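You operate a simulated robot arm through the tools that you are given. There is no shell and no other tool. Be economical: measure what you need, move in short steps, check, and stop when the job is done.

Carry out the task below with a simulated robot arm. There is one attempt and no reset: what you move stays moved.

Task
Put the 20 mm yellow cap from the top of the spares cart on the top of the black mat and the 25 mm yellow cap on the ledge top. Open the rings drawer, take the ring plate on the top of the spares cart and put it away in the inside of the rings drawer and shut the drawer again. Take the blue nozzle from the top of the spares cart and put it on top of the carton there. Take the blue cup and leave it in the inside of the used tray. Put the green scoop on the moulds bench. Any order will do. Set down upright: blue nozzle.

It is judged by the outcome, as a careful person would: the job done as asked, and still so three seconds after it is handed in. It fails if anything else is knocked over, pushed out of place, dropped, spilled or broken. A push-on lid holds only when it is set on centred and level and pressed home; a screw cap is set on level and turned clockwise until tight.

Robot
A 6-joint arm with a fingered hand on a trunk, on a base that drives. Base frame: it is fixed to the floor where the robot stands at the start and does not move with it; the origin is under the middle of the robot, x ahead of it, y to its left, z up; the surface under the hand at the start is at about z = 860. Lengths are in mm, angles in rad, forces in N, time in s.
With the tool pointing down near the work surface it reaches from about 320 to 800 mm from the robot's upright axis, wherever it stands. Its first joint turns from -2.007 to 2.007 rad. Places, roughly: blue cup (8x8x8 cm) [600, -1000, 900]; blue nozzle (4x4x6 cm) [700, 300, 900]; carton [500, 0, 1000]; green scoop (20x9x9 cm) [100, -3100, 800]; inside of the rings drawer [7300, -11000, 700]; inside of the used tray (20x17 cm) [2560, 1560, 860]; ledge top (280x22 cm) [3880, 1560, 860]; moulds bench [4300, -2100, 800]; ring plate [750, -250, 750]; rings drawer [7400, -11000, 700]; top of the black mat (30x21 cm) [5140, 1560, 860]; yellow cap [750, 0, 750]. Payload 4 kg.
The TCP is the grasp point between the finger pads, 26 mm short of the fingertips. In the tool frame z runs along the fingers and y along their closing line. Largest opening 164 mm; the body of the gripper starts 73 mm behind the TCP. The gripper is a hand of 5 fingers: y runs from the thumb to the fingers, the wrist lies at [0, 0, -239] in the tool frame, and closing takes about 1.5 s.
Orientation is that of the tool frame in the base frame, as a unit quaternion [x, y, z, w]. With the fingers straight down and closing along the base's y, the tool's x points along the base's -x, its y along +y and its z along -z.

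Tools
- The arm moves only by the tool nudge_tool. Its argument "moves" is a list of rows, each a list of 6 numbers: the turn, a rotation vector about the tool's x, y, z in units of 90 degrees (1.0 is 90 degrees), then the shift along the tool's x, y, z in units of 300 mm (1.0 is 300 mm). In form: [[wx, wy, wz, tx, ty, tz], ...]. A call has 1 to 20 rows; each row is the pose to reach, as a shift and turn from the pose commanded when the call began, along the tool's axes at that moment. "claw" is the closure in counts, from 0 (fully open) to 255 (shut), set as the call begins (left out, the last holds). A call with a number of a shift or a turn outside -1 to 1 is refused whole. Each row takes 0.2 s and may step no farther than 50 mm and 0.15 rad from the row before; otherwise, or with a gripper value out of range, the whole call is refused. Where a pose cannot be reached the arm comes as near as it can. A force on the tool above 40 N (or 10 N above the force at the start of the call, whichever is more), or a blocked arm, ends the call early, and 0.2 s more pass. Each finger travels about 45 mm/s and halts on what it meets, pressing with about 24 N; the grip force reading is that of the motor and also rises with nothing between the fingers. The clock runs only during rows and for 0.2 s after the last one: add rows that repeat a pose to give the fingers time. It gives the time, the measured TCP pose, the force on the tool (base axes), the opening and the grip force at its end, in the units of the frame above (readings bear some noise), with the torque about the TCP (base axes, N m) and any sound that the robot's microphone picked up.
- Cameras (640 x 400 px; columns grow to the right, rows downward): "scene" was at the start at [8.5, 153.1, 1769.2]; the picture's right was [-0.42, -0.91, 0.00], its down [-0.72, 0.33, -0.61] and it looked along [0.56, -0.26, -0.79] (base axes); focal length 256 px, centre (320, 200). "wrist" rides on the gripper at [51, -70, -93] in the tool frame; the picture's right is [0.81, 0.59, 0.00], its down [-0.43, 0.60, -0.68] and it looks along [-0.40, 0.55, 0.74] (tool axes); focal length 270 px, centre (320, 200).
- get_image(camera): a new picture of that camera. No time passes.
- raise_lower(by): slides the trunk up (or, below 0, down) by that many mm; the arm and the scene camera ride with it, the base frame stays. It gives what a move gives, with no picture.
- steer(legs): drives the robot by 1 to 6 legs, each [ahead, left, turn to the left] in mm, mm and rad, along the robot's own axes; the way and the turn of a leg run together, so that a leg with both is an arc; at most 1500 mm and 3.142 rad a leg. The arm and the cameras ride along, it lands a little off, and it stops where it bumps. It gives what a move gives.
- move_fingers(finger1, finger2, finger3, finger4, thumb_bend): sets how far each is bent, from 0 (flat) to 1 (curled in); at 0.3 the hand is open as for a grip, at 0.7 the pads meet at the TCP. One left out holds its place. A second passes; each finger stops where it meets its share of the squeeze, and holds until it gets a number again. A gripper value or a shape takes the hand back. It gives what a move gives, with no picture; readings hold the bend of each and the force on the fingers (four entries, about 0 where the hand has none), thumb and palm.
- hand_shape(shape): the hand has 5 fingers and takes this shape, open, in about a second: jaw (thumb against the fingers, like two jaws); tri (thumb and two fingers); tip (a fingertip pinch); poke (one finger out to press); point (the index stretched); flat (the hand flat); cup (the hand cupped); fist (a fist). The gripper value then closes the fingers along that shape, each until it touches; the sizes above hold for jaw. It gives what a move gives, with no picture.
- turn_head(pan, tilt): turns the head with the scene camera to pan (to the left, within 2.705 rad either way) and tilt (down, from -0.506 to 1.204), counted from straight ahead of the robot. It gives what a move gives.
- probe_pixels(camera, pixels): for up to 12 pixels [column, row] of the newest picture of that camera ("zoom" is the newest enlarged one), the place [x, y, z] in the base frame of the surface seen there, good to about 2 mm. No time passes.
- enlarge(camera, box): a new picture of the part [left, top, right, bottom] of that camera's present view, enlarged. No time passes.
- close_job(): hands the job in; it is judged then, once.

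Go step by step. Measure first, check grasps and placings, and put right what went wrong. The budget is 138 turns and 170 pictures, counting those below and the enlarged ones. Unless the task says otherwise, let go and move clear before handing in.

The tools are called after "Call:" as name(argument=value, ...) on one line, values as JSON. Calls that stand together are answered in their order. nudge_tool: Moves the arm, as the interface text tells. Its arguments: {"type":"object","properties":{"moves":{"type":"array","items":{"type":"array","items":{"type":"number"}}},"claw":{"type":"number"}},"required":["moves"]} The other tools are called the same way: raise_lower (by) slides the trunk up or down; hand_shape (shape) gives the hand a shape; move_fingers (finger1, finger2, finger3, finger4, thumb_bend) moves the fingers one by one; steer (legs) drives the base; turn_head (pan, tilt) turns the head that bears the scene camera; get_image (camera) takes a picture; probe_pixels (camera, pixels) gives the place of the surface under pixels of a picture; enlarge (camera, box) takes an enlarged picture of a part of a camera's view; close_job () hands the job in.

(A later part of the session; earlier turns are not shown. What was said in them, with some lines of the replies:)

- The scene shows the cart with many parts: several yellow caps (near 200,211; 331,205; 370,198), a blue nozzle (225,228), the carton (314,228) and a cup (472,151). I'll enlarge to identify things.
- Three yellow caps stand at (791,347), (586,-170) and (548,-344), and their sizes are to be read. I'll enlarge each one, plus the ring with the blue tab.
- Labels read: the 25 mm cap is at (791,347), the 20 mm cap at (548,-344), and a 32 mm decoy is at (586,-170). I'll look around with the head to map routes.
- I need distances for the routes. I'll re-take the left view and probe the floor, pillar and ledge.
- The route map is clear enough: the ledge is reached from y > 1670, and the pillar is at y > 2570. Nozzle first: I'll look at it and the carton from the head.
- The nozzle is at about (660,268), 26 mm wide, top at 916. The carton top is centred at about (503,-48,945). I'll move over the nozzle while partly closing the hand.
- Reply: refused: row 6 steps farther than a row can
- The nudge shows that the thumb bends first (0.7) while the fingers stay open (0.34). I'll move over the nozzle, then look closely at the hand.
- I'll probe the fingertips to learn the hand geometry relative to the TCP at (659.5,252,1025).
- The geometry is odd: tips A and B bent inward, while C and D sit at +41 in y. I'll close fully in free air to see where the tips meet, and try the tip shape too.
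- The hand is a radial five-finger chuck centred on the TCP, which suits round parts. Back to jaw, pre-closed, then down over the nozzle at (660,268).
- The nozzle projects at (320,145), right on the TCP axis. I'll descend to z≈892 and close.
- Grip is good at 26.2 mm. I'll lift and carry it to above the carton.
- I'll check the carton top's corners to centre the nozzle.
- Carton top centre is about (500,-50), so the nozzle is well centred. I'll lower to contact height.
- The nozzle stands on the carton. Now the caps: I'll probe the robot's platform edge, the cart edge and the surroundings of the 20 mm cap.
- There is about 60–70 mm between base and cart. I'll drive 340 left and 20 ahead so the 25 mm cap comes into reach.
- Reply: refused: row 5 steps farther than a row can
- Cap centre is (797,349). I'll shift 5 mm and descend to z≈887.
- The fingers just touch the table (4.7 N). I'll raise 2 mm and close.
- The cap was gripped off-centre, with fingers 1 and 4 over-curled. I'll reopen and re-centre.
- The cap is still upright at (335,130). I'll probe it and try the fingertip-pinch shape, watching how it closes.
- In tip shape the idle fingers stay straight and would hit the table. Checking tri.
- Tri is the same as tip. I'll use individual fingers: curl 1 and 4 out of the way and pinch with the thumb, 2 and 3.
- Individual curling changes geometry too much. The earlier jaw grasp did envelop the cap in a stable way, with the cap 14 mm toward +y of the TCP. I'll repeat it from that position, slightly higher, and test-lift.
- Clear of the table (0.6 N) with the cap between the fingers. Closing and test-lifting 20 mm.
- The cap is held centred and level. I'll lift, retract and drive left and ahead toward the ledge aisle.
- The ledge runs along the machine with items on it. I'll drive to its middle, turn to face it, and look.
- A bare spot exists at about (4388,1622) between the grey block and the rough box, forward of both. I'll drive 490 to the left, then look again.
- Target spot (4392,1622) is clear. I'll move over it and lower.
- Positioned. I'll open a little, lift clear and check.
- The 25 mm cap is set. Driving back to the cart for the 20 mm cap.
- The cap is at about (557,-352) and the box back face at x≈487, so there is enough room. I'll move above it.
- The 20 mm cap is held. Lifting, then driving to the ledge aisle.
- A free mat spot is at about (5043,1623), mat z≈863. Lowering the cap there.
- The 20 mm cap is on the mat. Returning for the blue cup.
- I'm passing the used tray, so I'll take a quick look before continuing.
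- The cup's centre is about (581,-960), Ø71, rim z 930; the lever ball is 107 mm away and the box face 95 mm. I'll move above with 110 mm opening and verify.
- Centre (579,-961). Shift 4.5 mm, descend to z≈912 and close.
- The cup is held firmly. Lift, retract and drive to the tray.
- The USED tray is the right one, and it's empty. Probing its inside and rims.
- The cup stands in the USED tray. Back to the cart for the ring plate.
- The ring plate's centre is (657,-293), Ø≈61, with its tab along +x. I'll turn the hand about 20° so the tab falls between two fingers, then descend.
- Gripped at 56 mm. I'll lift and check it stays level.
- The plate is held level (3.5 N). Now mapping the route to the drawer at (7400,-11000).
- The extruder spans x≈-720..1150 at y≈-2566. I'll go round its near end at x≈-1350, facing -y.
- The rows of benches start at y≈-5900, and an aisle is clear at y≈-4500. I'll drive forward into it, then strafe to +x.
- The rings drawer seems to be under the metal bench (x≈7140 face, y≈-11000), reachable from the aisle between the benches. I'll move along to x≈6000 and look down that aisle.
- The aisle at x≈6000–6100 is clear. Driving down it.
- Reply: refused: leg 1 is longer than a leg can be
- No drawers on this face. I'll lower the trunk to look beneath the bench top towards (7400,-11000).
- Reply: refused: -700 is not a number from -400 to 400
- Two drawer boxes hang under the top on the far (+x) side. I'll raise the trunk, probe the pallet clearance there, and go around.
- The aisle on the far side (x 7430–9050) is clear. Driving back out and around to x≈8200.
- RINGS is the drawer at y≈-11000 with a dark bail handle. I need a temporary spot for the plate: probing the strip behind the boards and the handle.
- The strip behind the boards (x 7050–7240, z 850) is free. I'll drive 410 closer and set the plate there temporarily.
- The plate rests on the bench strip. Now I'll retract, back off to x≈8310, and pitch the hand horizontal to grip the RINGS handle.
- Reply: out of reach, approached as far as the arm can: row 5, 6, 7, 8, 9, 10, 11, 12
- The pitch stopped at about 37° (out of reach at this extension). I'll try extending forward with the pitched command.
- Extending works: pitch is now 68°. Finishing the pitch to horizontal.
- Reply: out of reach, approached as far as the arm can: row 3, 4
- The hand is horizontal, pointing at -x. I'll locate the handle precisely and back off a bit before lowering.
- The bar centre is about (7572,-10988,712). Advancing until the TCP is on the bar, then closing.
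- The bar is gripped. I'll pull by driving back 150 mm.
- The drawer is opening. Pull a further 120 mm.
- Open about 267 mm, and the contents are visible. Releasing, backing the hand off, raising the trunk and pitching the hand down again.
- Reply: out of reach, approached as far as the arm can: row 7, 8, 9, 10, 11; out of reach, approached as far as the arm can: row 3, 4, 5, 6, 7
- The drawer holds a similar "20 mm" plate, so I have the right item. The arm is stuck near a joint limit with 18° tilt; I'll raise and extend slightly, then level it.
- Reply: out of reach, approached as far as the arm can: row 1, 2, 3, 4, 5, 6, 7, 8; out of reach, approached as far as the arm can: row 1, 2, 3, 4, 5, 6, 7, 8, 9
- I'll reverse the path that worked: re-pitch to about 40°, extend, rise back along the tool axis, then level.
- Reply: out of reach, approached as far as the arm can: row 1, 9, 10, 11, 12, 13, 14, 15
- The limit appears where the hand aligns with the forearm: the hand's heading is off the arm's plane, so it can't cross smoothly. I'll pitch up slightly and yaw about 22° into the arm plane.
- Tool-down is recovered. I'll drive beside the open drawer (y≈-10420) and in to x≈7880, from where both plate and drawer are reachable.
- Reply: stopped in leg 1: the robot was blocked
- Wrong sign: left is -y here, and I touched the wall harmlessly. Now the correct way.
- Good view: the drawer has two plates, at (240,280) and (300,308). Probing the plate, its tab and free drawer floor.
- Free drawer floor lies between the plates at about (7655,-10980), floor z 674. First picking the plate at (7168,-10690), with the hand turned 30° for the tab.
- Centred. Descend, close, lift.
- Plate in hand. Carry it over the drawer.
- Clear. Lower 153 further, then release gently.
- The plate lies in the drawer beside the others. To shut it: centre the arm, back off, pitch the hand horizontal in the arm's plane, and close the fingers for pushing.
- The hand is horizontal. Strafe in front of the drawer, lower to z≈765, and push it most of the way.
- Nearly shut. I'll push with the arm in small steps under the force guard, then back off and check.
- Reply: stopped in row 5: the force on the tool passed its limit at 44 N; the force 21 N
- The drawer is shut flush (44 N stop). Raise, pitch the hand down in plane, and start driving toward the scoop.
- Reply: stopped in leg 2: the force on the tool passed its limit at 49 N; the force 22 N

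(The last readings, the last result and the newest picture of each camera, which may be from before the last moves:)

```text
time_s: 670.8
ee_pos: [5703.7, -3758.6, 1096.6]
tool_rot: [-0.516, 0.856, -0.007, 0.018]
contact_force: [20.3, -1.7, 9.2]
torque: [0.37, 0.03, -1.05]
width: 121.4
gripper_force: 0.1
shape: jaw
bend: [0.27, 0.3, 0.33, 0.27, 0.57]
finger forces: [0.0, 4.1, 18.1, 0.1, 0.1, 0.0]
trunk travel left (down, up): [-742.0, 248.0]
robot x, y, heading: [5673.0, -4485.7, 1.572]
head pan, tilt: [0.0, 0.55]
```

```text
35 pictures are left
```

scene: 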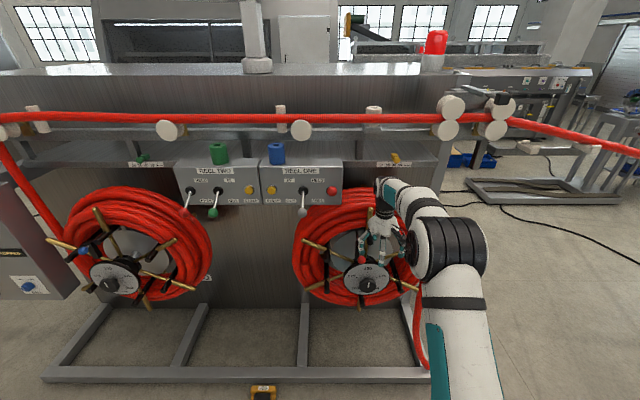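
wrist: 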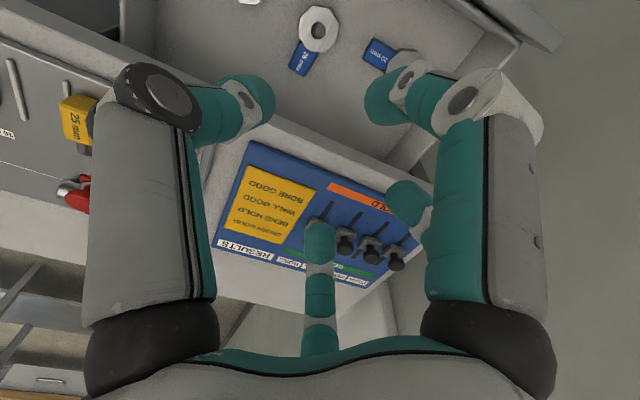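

The fingers touched the hose-reel machine near (5700,-3760). I'll ease off right, back away to y≈-4980, then continue strafing to the extruder.

Call:
steer(legs=[[0, -70, 0], [-480, 0, 0]])

Call:
get_image(camera="scene")

Call:
steer(legs=[[0, 1500, 0], [0, 1500, 0], [0, 1500, 0], [0, 1080, 0]])

Call:
turn_head(pan=0.0, tilt=0.5)

Call:
get_image(camera="scene")

```text
time_s: 674.3
ee_pos: [5766.5, -4243.0, 1095.7]
tool_rot: [-0.521, 0.853, -0.008, 0.019]
contact_force: [-0.1, -0.1, 0.5]
torque: [0.03, -0.02, -0.02]
width: 125.3
gripper_force: 0.0
shape: jaw
bend: [0.27, 0.27, 0.27, 0.27, 0.57]
finger forces: [0.0, 0.0, 0.0, 0.1, 0.0, 0.0]
trunk travel left (down, up): [-742.0, 248.0]
robot x, y, heading: [5749.0, -4970.2, 1.584]
head pan, tilt: [0.0, 0.55]
```

```text
34 pictures are left
```

scene: 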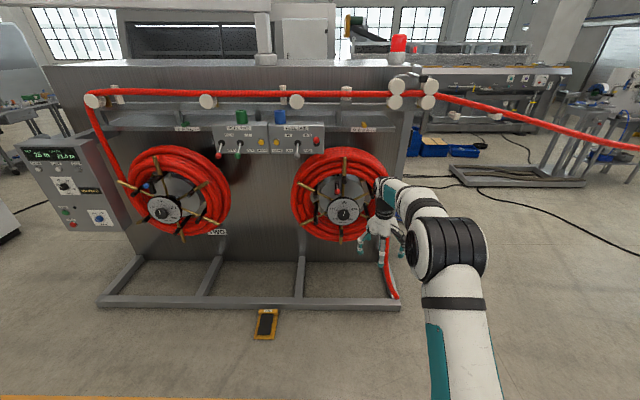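

```text
time_s: 700.8
ee_pos: [191.1, -4430.7, 1093.8]
tool_rot: [-0.534, 0.845, -0.008, 0.018]
contact_force: [0.5, 0.1, 0.6]
torque: [0.01, 0.02, 0.01]
width: 125.5
gripper_force: 0.1
shape: jaw
bend: [0.27, 0.27, 0.27, 0.27, 0.57]
finger forces: [0.0, 0.0, 0.0, 0.1, 0.0, 0.0]
trunk travel left (down, up): [-742.0, 248.0]
robot x, y, heading: [190.9, -5156.2, 1.616]
head pan, tilt: [0.0, 0.55]
```

```text
time_s: 701.5
ee_pos: [190.5, -4430.9, 1094.3]
tool_rot: [-0.534, 0.845, -0.008, 0.018]
contact_force: [0.4, 0.8, -0.2]
torque: [-0.03, 0.02, -0.04]
width: 125.4
gripper_force: 0.1
shape: jaw
bend: [0.27, 0.27, 0.27, 0.27, 0.57]
finger forces: [0.0, 0.0, 0.0, 0.0, 0.0, 0.1]
trunk travel left (down, up): [-742.0, 248.0]
robot x, y, heading: [198.8, -5160.4, 1.615]
head pan, tilt: [0.0, 0.499]
```

```text
33 pictures are left
```

scene: 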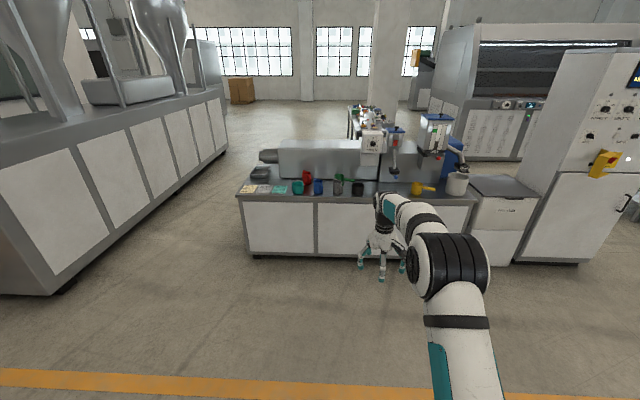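

The extruder's back shelf carries several coloured scoops. Zooming for the green one.

Call:
enlarge(camera="scene", box=[232, 160, 472, 220])

Call:
probe_pixels(camera="scene", pixels=[[338, 190], [338, 182], [338, 176], [318, 187], [357, 187], [297, 187], [307, 178], [330, 198], [300, 200], [250, 250], [328, 192], [348, 195]])

Call:
steer(legs=[[1250, 0, -0.045]])

Call:
turn_head(pan=0.1, tilt=0.75)

Call:
get_image(camera="scene")

Call:
get_image(camera="wrist")

```text
2.67 times, centred on (352, 190) of scene
```

zoom: 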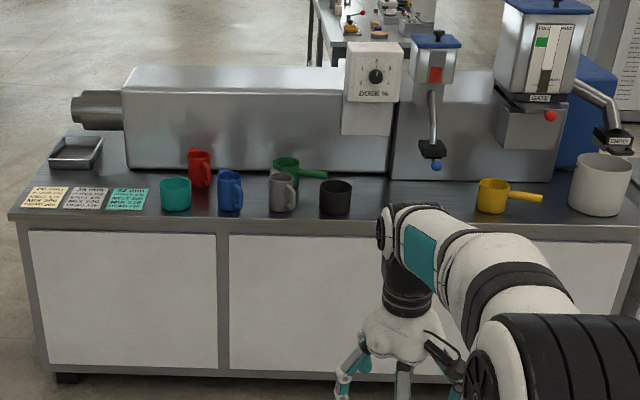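

```text
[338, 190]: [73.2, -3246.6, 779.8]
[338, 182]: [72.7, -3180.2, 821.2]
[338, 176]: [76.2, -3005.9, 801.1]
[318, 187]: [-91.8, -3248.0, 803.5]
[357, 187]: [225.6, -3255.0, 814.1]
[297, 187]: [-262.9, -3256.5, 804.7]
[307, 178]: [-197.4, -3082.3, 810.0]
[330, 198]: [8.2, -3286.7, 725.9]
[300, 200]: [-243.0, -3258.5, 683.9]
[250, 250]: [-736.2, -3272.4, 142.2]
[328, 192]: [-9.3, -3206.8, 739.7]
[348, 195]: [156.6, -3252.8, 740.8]
```

```text
time_s: 707.9
ee_pos: [174.5, -3144.7, 1093.6]
tool_rot: [-0.521, 0.853, -0.008, 0.019]
contact_force: [0.1, -0.5, -0.3]
torque: [0.01, 0.0, 0.0]
width: 125.3
gripper_force: 0.0
shape: jaw
bend: [0.27, 0.27, 0.27, 0.27, 0.57]
finger forces: [0.1, 0.0, 0.0, 0.0, 0.0, 0.0]
trunk travel left (down, up): [-742.0, 248.0]
robot x, y, heading: [153.9, -3869.6, 1.586]
head pan, tilt: [0.0, 0.499]
```

```text
time_s: 708.7
ee_pos: [175.0, -3143.7, 1095.2]
tool_rot: [-0.522, 0.853, -0.009, 0.018]
contact_force: [-0.5, -0.8, 0.0]
torque: [-0.01, -0.01, -0.03]
width: 125.6
gripper_force: 0.0
shape: jaw
bend: [0.27, 0.27, 0.27, 0.27, 0.57]
finger forces: [0.0, 0.0, 0.0, 0.0, 0.0, 0.0]
trunk travel left (down, up): [-742.0, 248.0]
robot x, y, heading: [152.8, -3873.7, 1.585]
head pan, tilt: [0.099, 0.75]
```

```text
31 pictures are left
```

scene: 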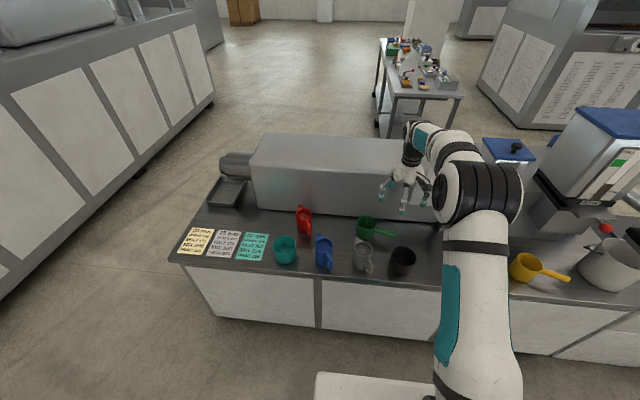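

```text
30 pictures are left
```

wrist: 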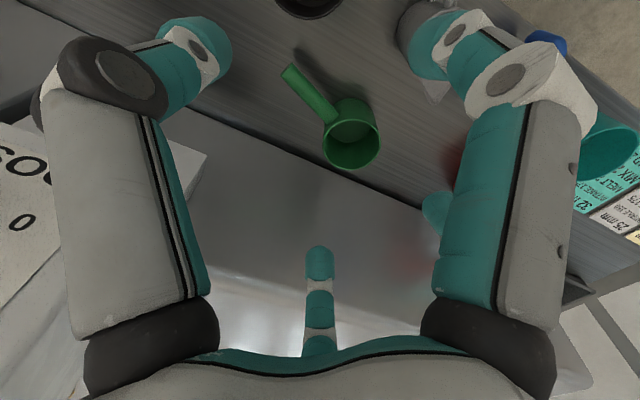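

I'm above the scoops. Probing the green scoop's rim, handle and surroundings.

Call:
probe_pixels(camera="wrist", pixels=[[326, 138], [377, 135], [352, 100], [350, 168], [352, 125], [327, 105], [310, 93], [292, 75], [250, 130], [420, 60], [310, 10], [350, 190]])

Call:
enlarge(camera="scene", box=[280, 195, 440, 295])

Call:
probe_pixels(camera="zoom", pixels=[[310, 90], [355, 90], [330, 82], [330, 100], [400, 150], [470, 155], [335, 200], [330, 210], [490, 230], [280, 130], [340, 55], [420, 190]])

```text
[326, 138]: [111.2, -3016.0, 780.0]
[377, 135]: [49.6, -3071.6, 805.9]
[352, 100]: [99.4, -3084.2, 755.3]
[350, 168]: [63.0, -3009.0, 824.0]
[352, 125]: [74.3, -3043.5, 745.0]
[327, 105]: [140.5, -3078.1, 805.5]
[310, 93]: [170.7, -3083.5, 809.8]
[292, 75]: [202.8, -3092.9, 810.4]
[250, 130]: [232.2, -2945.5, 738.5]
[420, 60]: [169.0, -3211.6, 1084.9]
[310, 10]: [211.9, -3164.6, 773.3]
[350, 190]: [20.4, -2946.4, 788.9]
```

```text
4.00 times, centred on (360, 245) of scene
```

zoom: 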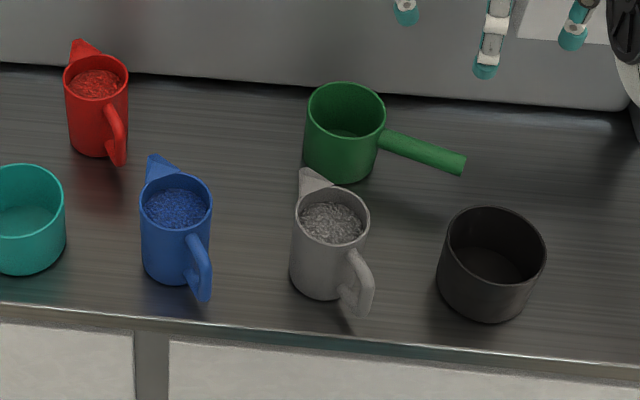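

```text
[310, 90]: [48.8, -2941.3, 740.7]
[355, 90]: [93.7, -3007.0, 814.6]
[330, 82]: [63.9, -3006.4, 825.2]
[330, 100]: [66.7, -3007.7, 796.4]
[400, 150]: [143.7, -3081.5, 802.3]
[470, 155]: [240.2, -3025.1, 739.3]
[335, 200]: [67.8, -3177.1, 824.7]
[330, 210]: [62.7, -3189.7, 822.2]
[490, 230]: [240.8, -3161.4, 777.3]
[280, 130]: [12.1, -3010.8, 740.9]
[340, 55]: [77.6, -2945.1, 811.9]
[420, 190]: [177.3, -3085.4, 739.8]
```

The scoop's cup is centred at about (74,-3046), Ø80, rim z 825, with the handle toward +x. I'll move over it with the hand turned so the handle falls in a finger gap.

Call:
nudge_tool(moves=[[-0.006, 0.003, 0.08, -0.035, 0.112, 0], [-0.012, 0.006, 0.161, -0.069, 0.224, 0], [-0.018, 0.009, 0.242, -0.104, 0.336, 0], [-0.023, 0.012, 0.322, -0.138, 0.448, 0], [-0.023, 0.012, 0.322, -0.138, 0.448, 0.15], [-0.023, 0.012, 0.322, -0.138, 0.448, 0.3], [-0.023, 0.012, 0.322, -0.138, 0.448, 0.45], [-0.023, 0.012, 0.322, -0.138, 0.448, 0.58], [-0.023, 0.012, 0.322, -0.138, 0.448, 0.68], [-0.023, 0.012, 0.322, -0.138, 0.448, 0.68]], claw=103)

Call:
get_image(camera="wrist")

Call:
probe_pixels(camera="wrist", pixels=[[270, 130], [370, 130], [320, 80], [320, 180], [320, 130], [290, 160], [350, 160]])

Call:
enlarge(camera="scene", box=[300, 160, 460, 280])

```text
time_s: 710.9
ee_pos: [81.5, -3057.3, 885.0]
tool_rot: [-0.292, 0.957, 0.007, 0.003]
contact_force: [0.8, -0.1, 0.5]
torque: [0.01, -0.01, 0.01]
width: 98.2
gripper_force: 0.1
shape: jaw
bend: [0.33, 0.33, 0.33, 0.33, 0.7]
finger forces: [0.0, 0.1, 0.0, 0.0, 0.0, 0.0]
out of reach, approached as far as the arm can: row 3, 4, 5, 6, 7, 8, 9, 10
trunk travel left (down, up): [-742.0, 248.0]
robot x, y, heading: [156.0, -3873.8, 1.583]
head pan, tilt: [0.099, 0.75]
```

```text
28 pictures are left
```

wrist: 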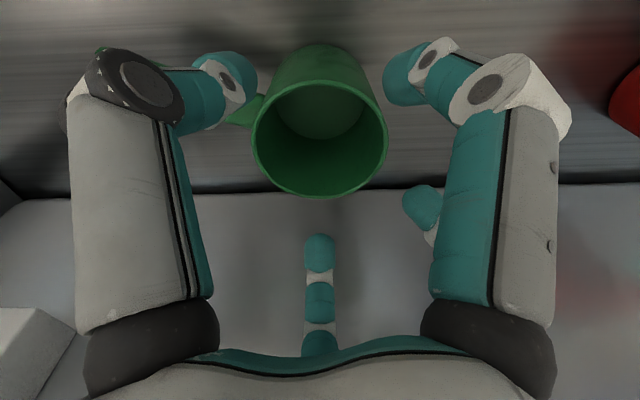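

```text
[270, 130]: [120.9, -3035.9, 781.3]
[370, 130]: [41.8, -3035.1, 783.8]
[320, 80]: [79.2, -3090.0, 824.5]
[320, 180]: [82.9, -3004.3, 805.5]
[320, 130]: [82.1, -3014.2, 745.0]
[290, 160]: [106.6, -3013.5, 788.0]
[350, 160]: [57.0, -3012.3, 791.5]
```

```text
3.33 times, centred on (380, 220) of scene
```

zoom: 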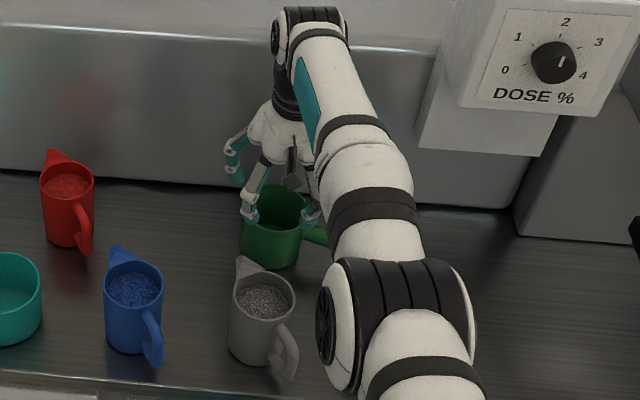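

Reach limit: I'm 10 mm short. Raise, retract 110, drive 120 closer, and re-measure.

Call:
nudge_tool(moves=[[0, 0, 0, 0, 0, -0.133], [0, 0, 0, 0.07, -0.102, -0.133], [0, 0, 0, 0.137, -0.203, -0.133], [0, 0, 0, 0.205, -0.305, -0.133]])

Call:
steer(legs=[[120, 0, 0]])

Call:
get_image(camera="wrist")

Call:
probe_pixels(camera="wrist", pixels=[[275, 115], [365, 115], [320, 75], [320, 155], [320, 110]])

```text
time_s: 711.9
ee_pos: [80.3, -3166.4, 924.0]
tool_rot: [-0.292, 0.956, 0.009, 0.002]
contact_force: [0.4, 1.0, -0.1]
torque: [-0.06, -0.01, 0.01]
width: 97.8
gripper_force: 0.1
shape: jaw
bend: [0.33, 0.33, 0.33, 0.33, 0.7]
finger forces: [0.0, 0.0, 0.0, 0.0, 0.0, 0.1]
out of reach, approached as far as the arm can: row 1
trunk travel left (down, up): [-742.0, 248.0]
robot x, y, heading: [157.5, -3874.9, 1.587]
head pan, tilt: [0.099, 0.75]
```

```text
time_s: 713.1
ee_pos: [79.7, -3047.2, 921.1]
tool_rot: [-0.291, 0.957, 0.006, 0.002]
contact_force: [0.6, -0.2, -0.9]
torque: [-0.02, -0.02, 0.04]
width: 97.8
gripper_force: 0.1
shape: jaw
bend: [0.33, 0.33, 0.33, 0.33, 0.7]
finger forces: [0.0, 0.1, 0.0, 0.0, 0.0, 0.0]
trunk travel left (down, up): [-742.0, 248.0]
robot x, y, heading: [148.5, -3757.1, 1.584]
head pan, tilt: [0.099, 0.75]
```

```text
26 pictures are left
```

wrist: 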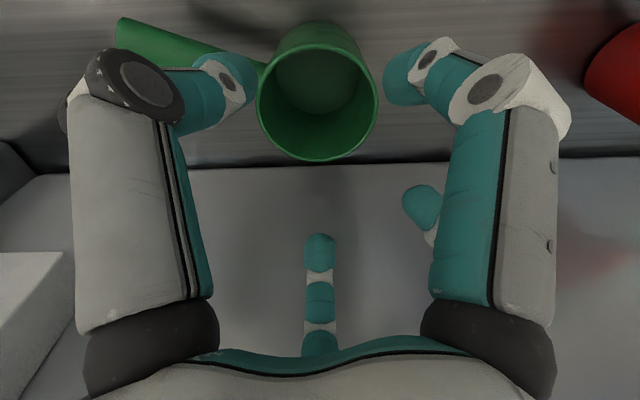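

```text
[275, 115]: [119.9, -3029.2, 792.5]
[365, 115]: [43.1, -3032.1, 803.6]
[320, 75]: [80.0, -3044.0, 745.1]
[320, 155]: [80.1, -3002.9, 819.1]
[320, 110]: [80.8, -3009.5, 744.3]
```

Centred at (80,-3047). Descend, close, lift.

Call:
nudge_tool(moves=[[0, 0, 0, -0.005, 0, 0.13], [0, 0, 0, -0.005, 0, 0.26], [0, 0, 0, -0.005, 0, 0.36], [0, 0, 0, -0.005, 0, 0.41], [0, 0, 0, -0.005, 0, 0.41]])

Call:
nudge_tool(moves=[[0, 0, 0, 0, 0, 0], [0, 0, 0, 0, 0, 0], [0, 0, 0, 0, 0, 0], [0, 0, 0, 0, 0, 0], [0, 0, 0, 0, 0, 0], [0, 0, 0, 0, 0, 0], [0, 0, 0, 0, 0, -0.1], [0, 0, 0, 0, 0, -0.24], [0, 0, 0, 0, 0, -0.4], [0, 0, 0, 0, 0, -0.56], [0, 0, 0, 0, 0, -0.72], [0, 0, 0, 0, 0, -0.86]], claw=255)

Call:
get_image(camera="wrist")

Call:
get_image(camera="scene")

```text
time_s: 714.3
ee_pos: [81.1, -3048.1, 799.3]
tool_rot: [-0.292, 0.956, 0.007, 0.002]
contact_force: [0.1, -0.1, 0.2]
torque: [0.04, -0.01, -0.02]
width: 97.9
gripper_force: 0.0
shape: jaw
bend: [0.33, 0.33, 0.33, 0.33, 0.7]
finger forces: [0.0, 0.0, 0.1, 0.0, 0.0, 0.0]
trunk travel left (down, up): [-742.0, 248.0]
robot x, y, heading: [154.9, -3750.9, 1.581]
head pan, tilt: [0.099, 0.75]
```

```text
time_s: 716.9
ee_pos: [79.2, -3050.3, 1057.4]
tool_rot: [-0.291, 0.957, 0.007, 0.002]
contact_force: [0.4, -0.4, -1.1]
torque: [-0.01, 0.02, -0.02]
width: 80.1
gripper_force: 24.2
shape: jaw
bend: [0.38, 0.38, 0.37, 0.36, 0.7]
finger forces: [20.4, 20.5, 21.2, 21.6, 20.9, 0.0]
trunk travel left (down, up): [-742.0, 248.0]
robot x, y, heading: [151.0, -3753.5, 1.583]
head pan, tilt: [0.099, 0.75]
```

```text
25 pictures are left
```

wrist: 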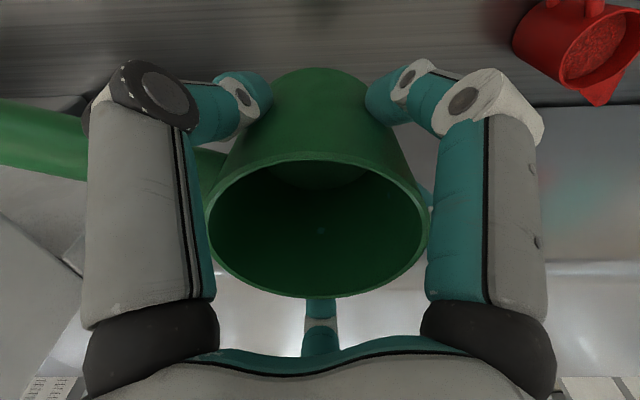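

```text
24 pictures are left
```

scene: 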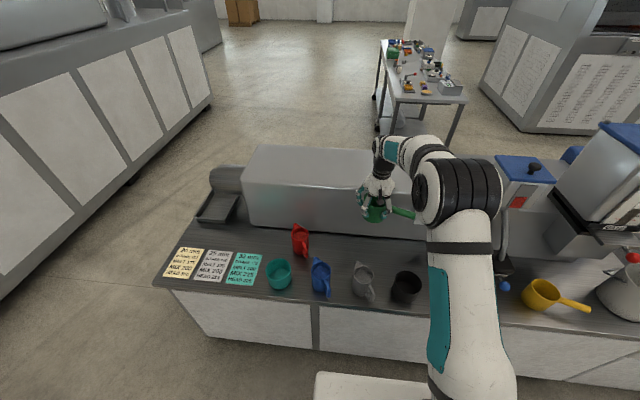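

The scoop is held (80 mm, level). Back off and strafe to x≈3230, then look toward the moulds bench.

Call:
steer(legs=[[-600, 0, -0.012], [0, -1500, 0], [0, -1500, 0], [0, -80, 0]])

Call:
turn_head(pan=-0.15, tilt=0.35)

Call:
get_image(camera="scene")

Call:
probe_pixels(camera="scene", pixels=[[320, 250], [280, 230], [240, 260], [200, 280], [360, 250], [400, 280], [420, 260], [440, 240], [320, 200], [300, 190], [380, 200], [420, 200]])

```text
time_s: 734.9
ee_pos: [3127.6, -3596.2, 1055.8]
tool_rot: [-0.299, 0.954, 0.007, 0.003]
contact_force: [-0.4, -0.3, -1.4]
torque: [0.0, 0.07, 0.01]
width: 80.0
gripper_force: 24.2
shape: jaw
bend: [0.38, 0.38, 0.37, 0.36, 0.7]
finger forces: [20.5, 20.5, 21.3, 21.6, 21.0, 0.0]
trunk travel left (down, up): [-742.0, 248.0]
robot x, y, heading: [3211.9, -4300.4, 1.599]
head pan, tilt: [0.099, 0.75]
```

```text
time_s: 735.7
ee_pos: [3127.1, -3596.2, 1056.2]
tool_rot: [-0.3, 0.954, 0.006, 0.003]
contact_force: [0.1, -0.3, -1.3]
torque: [-0.02, 0.02, -0.04]
width: 80.2
gripper_force: 23.9
shape: jaw
bend: [0.38, 0.38, 0.37, 0.36, 0.7]
finger forces: [20.4, 20.3, 21.3, 21.6, 20.9, 0.0]
trunk travel left (down, up): [-742.0, 248.0]
robot x, y, heading: [3211.6, -4302.3, 1.605]
head pan, tilt: [-0.15, 0.351]
```

```text
23 pictures are left
```

scene: 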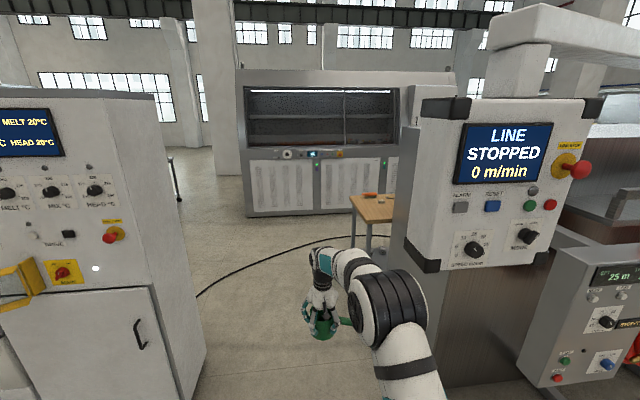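

```text
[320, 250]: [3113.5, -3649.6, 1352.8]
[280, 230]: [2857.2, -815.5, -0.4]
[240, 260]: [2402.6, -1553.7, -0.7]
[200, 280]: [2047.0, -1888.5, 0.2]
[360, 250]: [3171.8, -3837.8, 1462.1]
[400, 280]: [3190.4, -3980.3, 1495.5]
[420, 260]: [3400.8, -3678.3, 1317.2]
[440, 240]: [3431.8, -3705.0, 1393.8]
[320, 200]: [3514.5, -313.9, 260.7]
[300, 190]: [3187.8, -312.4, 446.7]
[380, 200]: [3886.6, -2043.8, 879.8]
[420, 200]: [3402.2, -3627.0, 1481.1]
```

The gap between the two consoles looks narrow. I'll probe its edges precisely.

Call:
probe_pixels(camera="scene", pixels=[[205, 345], [190, 250], [165, 150], [120, 200], [190, 395], [412, 150], [430, 330], [425, 300], [408, 250], [390, 215], [440, 380], [405, 100]])

Call:
enlarge(camera="scene", box=[160, 180, 480, 400])

```text
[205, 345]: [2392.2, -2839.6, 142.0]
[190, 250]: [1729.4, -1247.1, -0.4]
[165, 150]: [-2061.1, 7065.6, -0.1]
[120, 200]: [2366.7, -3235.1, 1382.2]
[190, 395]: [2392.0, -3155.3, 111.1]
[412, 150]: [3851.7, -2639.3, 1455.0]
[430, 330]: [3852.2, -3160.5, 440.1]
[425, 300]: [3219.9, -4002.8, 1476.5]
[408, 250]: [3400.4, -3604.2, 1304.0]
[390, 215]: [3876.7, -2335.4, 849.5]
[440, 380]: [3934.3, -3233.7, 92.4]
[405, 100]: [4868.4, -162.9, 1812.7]
```

```text
1.82 times, centred on (320, 290) of scene
```

zoom: 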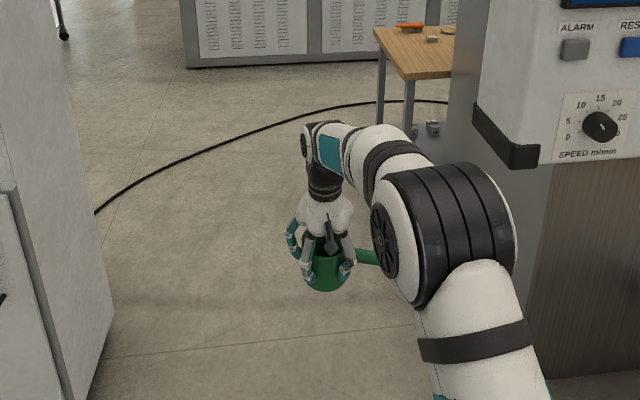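

The floor gap is 2392–3852 with the console overhang at x≥3400, so x≈2950 is clear. Drive through, turn to face the bench end and look.

Call:
steer(legs=[[0, 260, -0.032], [1500, 0, 0], [650, 0, 0], [0, 0, -1.571], [200, 0, 0]])

Call:
turn_head(pan=0.0, tilt=0.7)

Call:
get_image(camera="scene")

Call:
enlarge(camera="scene", box=[200, 120, 440, 270])

Call:
probe_pixels(camera="zoom", pixels=[[200, 150], [240, 200], [280, 250], [320, 250], [360, 200], [280, 150], [320, 200], [200, 250], [400, 250], [240, 280], [360, 300], [160, 200]])

```text
time_s: 752.7
ee_pos: [3818.4, -2063.6, 1055.8]
tool_rot: [0.452, 0.892, 0.003, 0.007]
contact_force: [0.8, 0.6, -2.2]
torque: [0.07, 0.0, -0.04]
width: 79.6
gripper_force: 24.4
shape: jaw
bend: [0.39, 0.38, 0.37, 0.36, 0.7]
finger forces: [20.2, 20.6, 21.0, 21.4, 20.3, 0.0]
trunk travel left (down, up): [-742.0, 248.0]
robot x, y, heading: [3119.5, -2160.6, 0.056]
head pan, tilt: [-0.15, 0.351]
```

```text
time_s: 753.5
ee_pos: [3818.1, -2062.7, 1055.2]
tool_rot: [0.452, 0.892, 0.002, 0.006]
contact_force: [0.1, 0.3, -1.2]
torque: [0.05, -0.05, 0.0]
width: 79.9
gripper_force: 24.2
shape: jaw
bend: [0.39, 0.38, 0.37, 0.36, 0.7]
finger forces: [20.1, 20.6, 21.1, 21.6, 20.4, 0.1]
trunk travel left (down, up): [-742.0, 248.0]
robot x, y, heading: [3118.4, -2168.2, 0.057]
head pan, tilt: [0.0, 0.7]
```

```text
21 pictures are left
```

scene: 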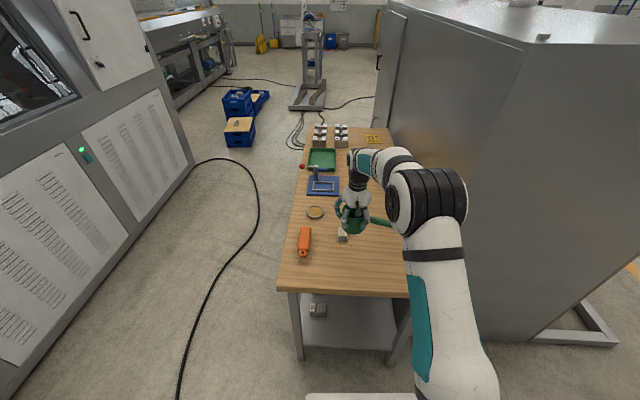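

```text
2.67 times, centred on (320, 195) of scene
```

zoom: 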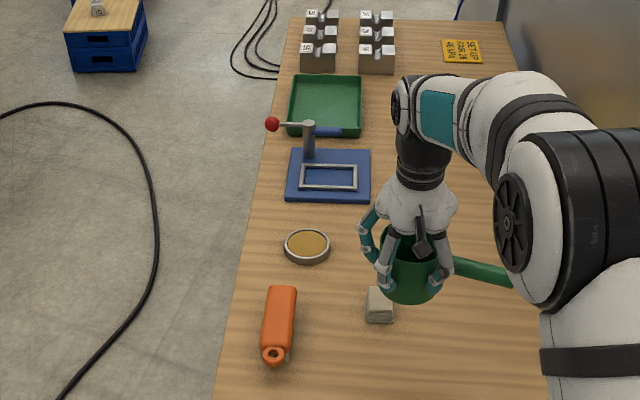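

```text
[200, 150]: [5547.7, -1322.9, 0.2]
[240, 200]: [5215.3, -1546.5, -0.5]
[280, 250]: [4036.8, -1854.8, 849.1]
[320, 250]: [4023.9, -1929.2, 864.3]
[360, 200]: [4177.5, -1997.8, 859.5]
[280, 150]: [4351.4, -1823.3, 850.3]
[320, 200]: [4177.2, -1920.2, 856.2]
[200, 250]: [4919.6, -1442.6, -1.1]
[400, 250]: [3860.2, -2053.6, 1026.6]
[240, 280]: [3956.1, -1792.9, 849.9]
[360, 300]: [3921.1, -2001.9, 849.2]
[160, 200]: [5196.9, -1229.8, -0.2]
```

The bench top is at z 850 and free around (3868,-2145), clear of the white block and the block wall. Moving there and lowering.

Call:
nudge_tool(moves=[[0, 0, 0, -0.16, -0.014, 0], [0, 0, 0, -0.319, -0.027, 0], [0, 0, 0, -0.319, -0.027, 0.15], [0, 0, 0, -0.319, -0.027, 0.3], [0, 0, 0, -0.319, -0.027, 0.4], [0, 0, 0, -0.319, -0.027, 0.45], [0, 0, 0, -0.319, -0.027, 0.475], [0, 0, 0, -0.319, -0.027, 0.482], [0, 0, 0, -0.319, -0.027, 0.482]])

Call:
enlarge(camera="scene", box=[260, 170, 440, 300])

Call:
get_image(camera="wrist")

```text
time_s: 755.5
ee_pos: [3870.3, -2143.7, 911.4]
tool_rot: [0.451, 0.892, 0.003, 0.006]
contact_force: [0.8, -0.4, -1.7]
torque: [0.07, -0.02, -0.03]
width: 79.6
gripper_force: 23.7
shape: jaw
bend: [0.39, 0.38, 0.37, 0.36, 0.7]
finger forces: [20.1, 20.7, 21.2, 21.7, 20.3, 0.0]
trunk travel left (down, up): [-742.0, 248.0]
robot x, y, heading: [3115.5, -2165.8, 0.058]
head pan, tilt: [0.0, 0.7]
```

```text
3.08 times, centred on (350, 235) of scene
```

zoom: 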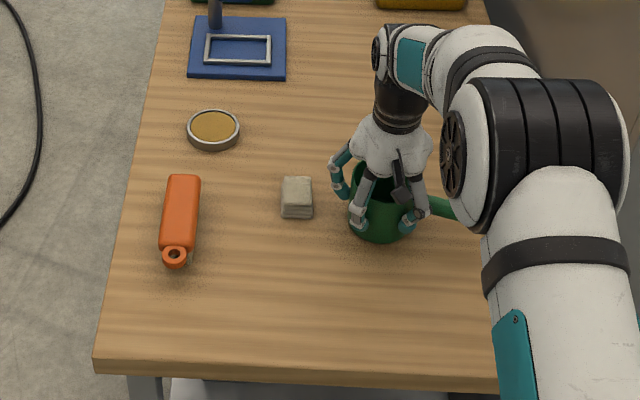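

```text
18 pictures are left
```

wrist: 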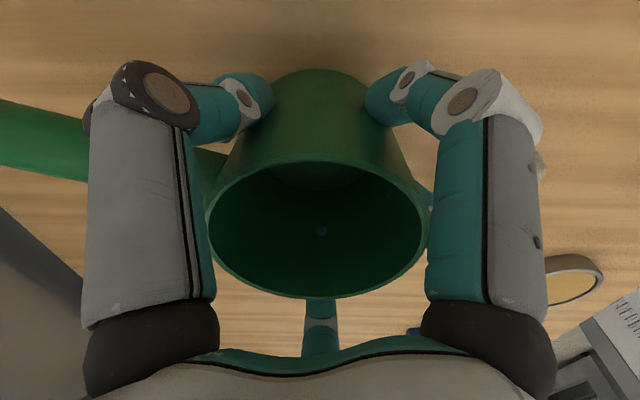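

The scoop hangs about 2 mm above the clear bench top. Lower the last bit, open, rise and check.

Call:
nudge_tool(moves=[[0, 0, 0, 0, 0, 0.004], [0, 0, 0, 0, 0, 0.007], [0, 0, 0, 0, 0, 0.007]])

Call:
nudge_tool(moves=[[0, 0, 0, 0, 0, 0], [0, 0, 0, 0, 0, 0], [0, 0, 0, 0, 0, 0], [0, 0, 0, 0, 0, 0], [0, 0, 0, 0, 0, -0.05], [0, 0, 0, 0, 0, -0.18], [0, 0, 0, 0, 0, -0.33], [0, 0, 0, 0, 0, -0.48], [0, 0, 0, 0, 0, -0.6]], claw=95)

Call:
steer(legs=[[-200, 0, 0]])

Call:
get_image(camera="scene")

Call:
enlarge(camera="scene", box=[260, 130, 440, 260])

```text
time_s: 756.4
ee_pos: [3871.1, -2144.2, 908.5]
tool_rot: [0.451, 0.892, 0.002, 0.006]
contact_force: [-0.7, -0.3, 0.1]
torque: [-0.01, 0.04, -0.03]
width: 79.8
gripper_force: 24.0
shape: jaw
bend: [0.39, 0.38, 0.37, 0.36, 0.7]
finger forces: [20.4, 20.6, 21.2, 21.6, 20.7, 0.1]
trunk travel left (down, up): [-742.0, 248.0]
robot x, y, heading: [3113.7, -2164.0, 0.056]
head pan, tilt: [0.0, 0.7]
```

```text
time_s: 758.4
ee_pos: [3866.1, -2143.9, 1088.3]
tool_rot: [0.451, 0.892, 0.002, 0.006]
contact_force: [0.1, 0.1, -0.4]
torque: [0.0, 0.0, -0.01]
width: 102.4
gripper_force: 0.0
shape: jaw
bend: [0.32, 0.32, 0.32, 0.32, 0.7]
finger forces: [0.1, 0.0, 0.0, 0.1, 0.0, 0.1]
trunk travel left (down, up): [-742.0, 248.0]
robot x, y, heading: [3118.2, -2163.5, 0.06]
head pan, tilt: [0.0, 0.7]
```

```text
time_s: 760.0
ee_pos: [3666.3, -2154.4, 1089.3]
tool_rot: [0.45, 0.893, 0.003, 0.007]
contact_force: [0.3, -0.9, -0.1]
torque: [0.0, -0.03, -0.01]
width: 102.5
gripper_force: 0.0
shape: jaw
bend: [0.32, 0.32, 0.32, 0.32, 0.7]
finger forces: [0.0, 0.1, 0.0, 0.0, 0.0, 0.0]
trunk travel left (down, up): [-742.0, 248.0]
robot x, y, heading: [2916.2, -2175.6, 0.057]
head pan, tilt: [0.0, 0.7]
```

```text
17 pictures are left
```

scene: 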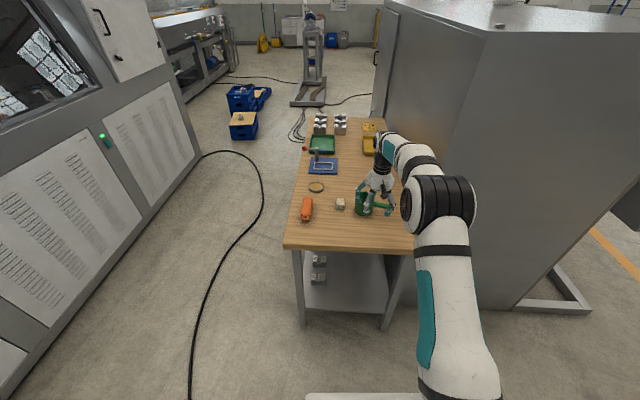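

```text
3.08 times, centred on (350, 195) of scene
```

zoom: 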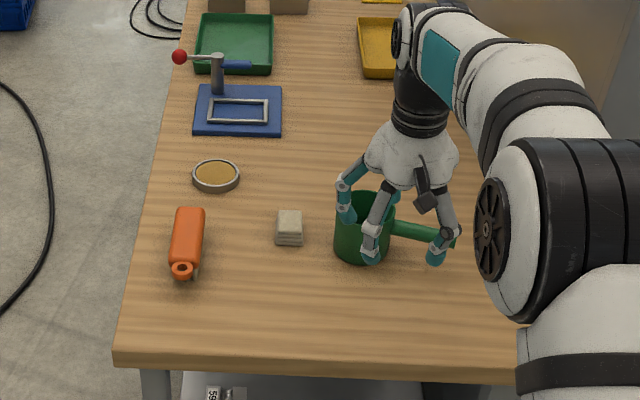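

The last picture shows the green scoop standing upright on the moulds bench (zoom 365,225), with the hand released and clear above it. All the tasks are done, so I'm handing in.

Call:
close_job()

```text
The job is handed in.
```

I finished every placing you asked for and handed the job in. On the way, the hand once hit the hose-reel machine.

- **Caps:** the 20 mm cap is on the black mat and the 25 mm cap is on the ledge top.
- **Ring plate:** it is in the rings drawer with the other plates, and the drawer is pushed shut.
- **Blue nozzle:** it stands upright on the carton.
- **Blue cup:** it is in the used tray.
- **Green scoop:** it is on the moulds bench.

While I was driving, the fingers hit the hose-reel machine with about 49 N and the robot stopped. I backed off. The machine looked normal in a picture taken right after, but I did not measure whether a reel turned slightly. The robot also touched the wall beside the drawers once.
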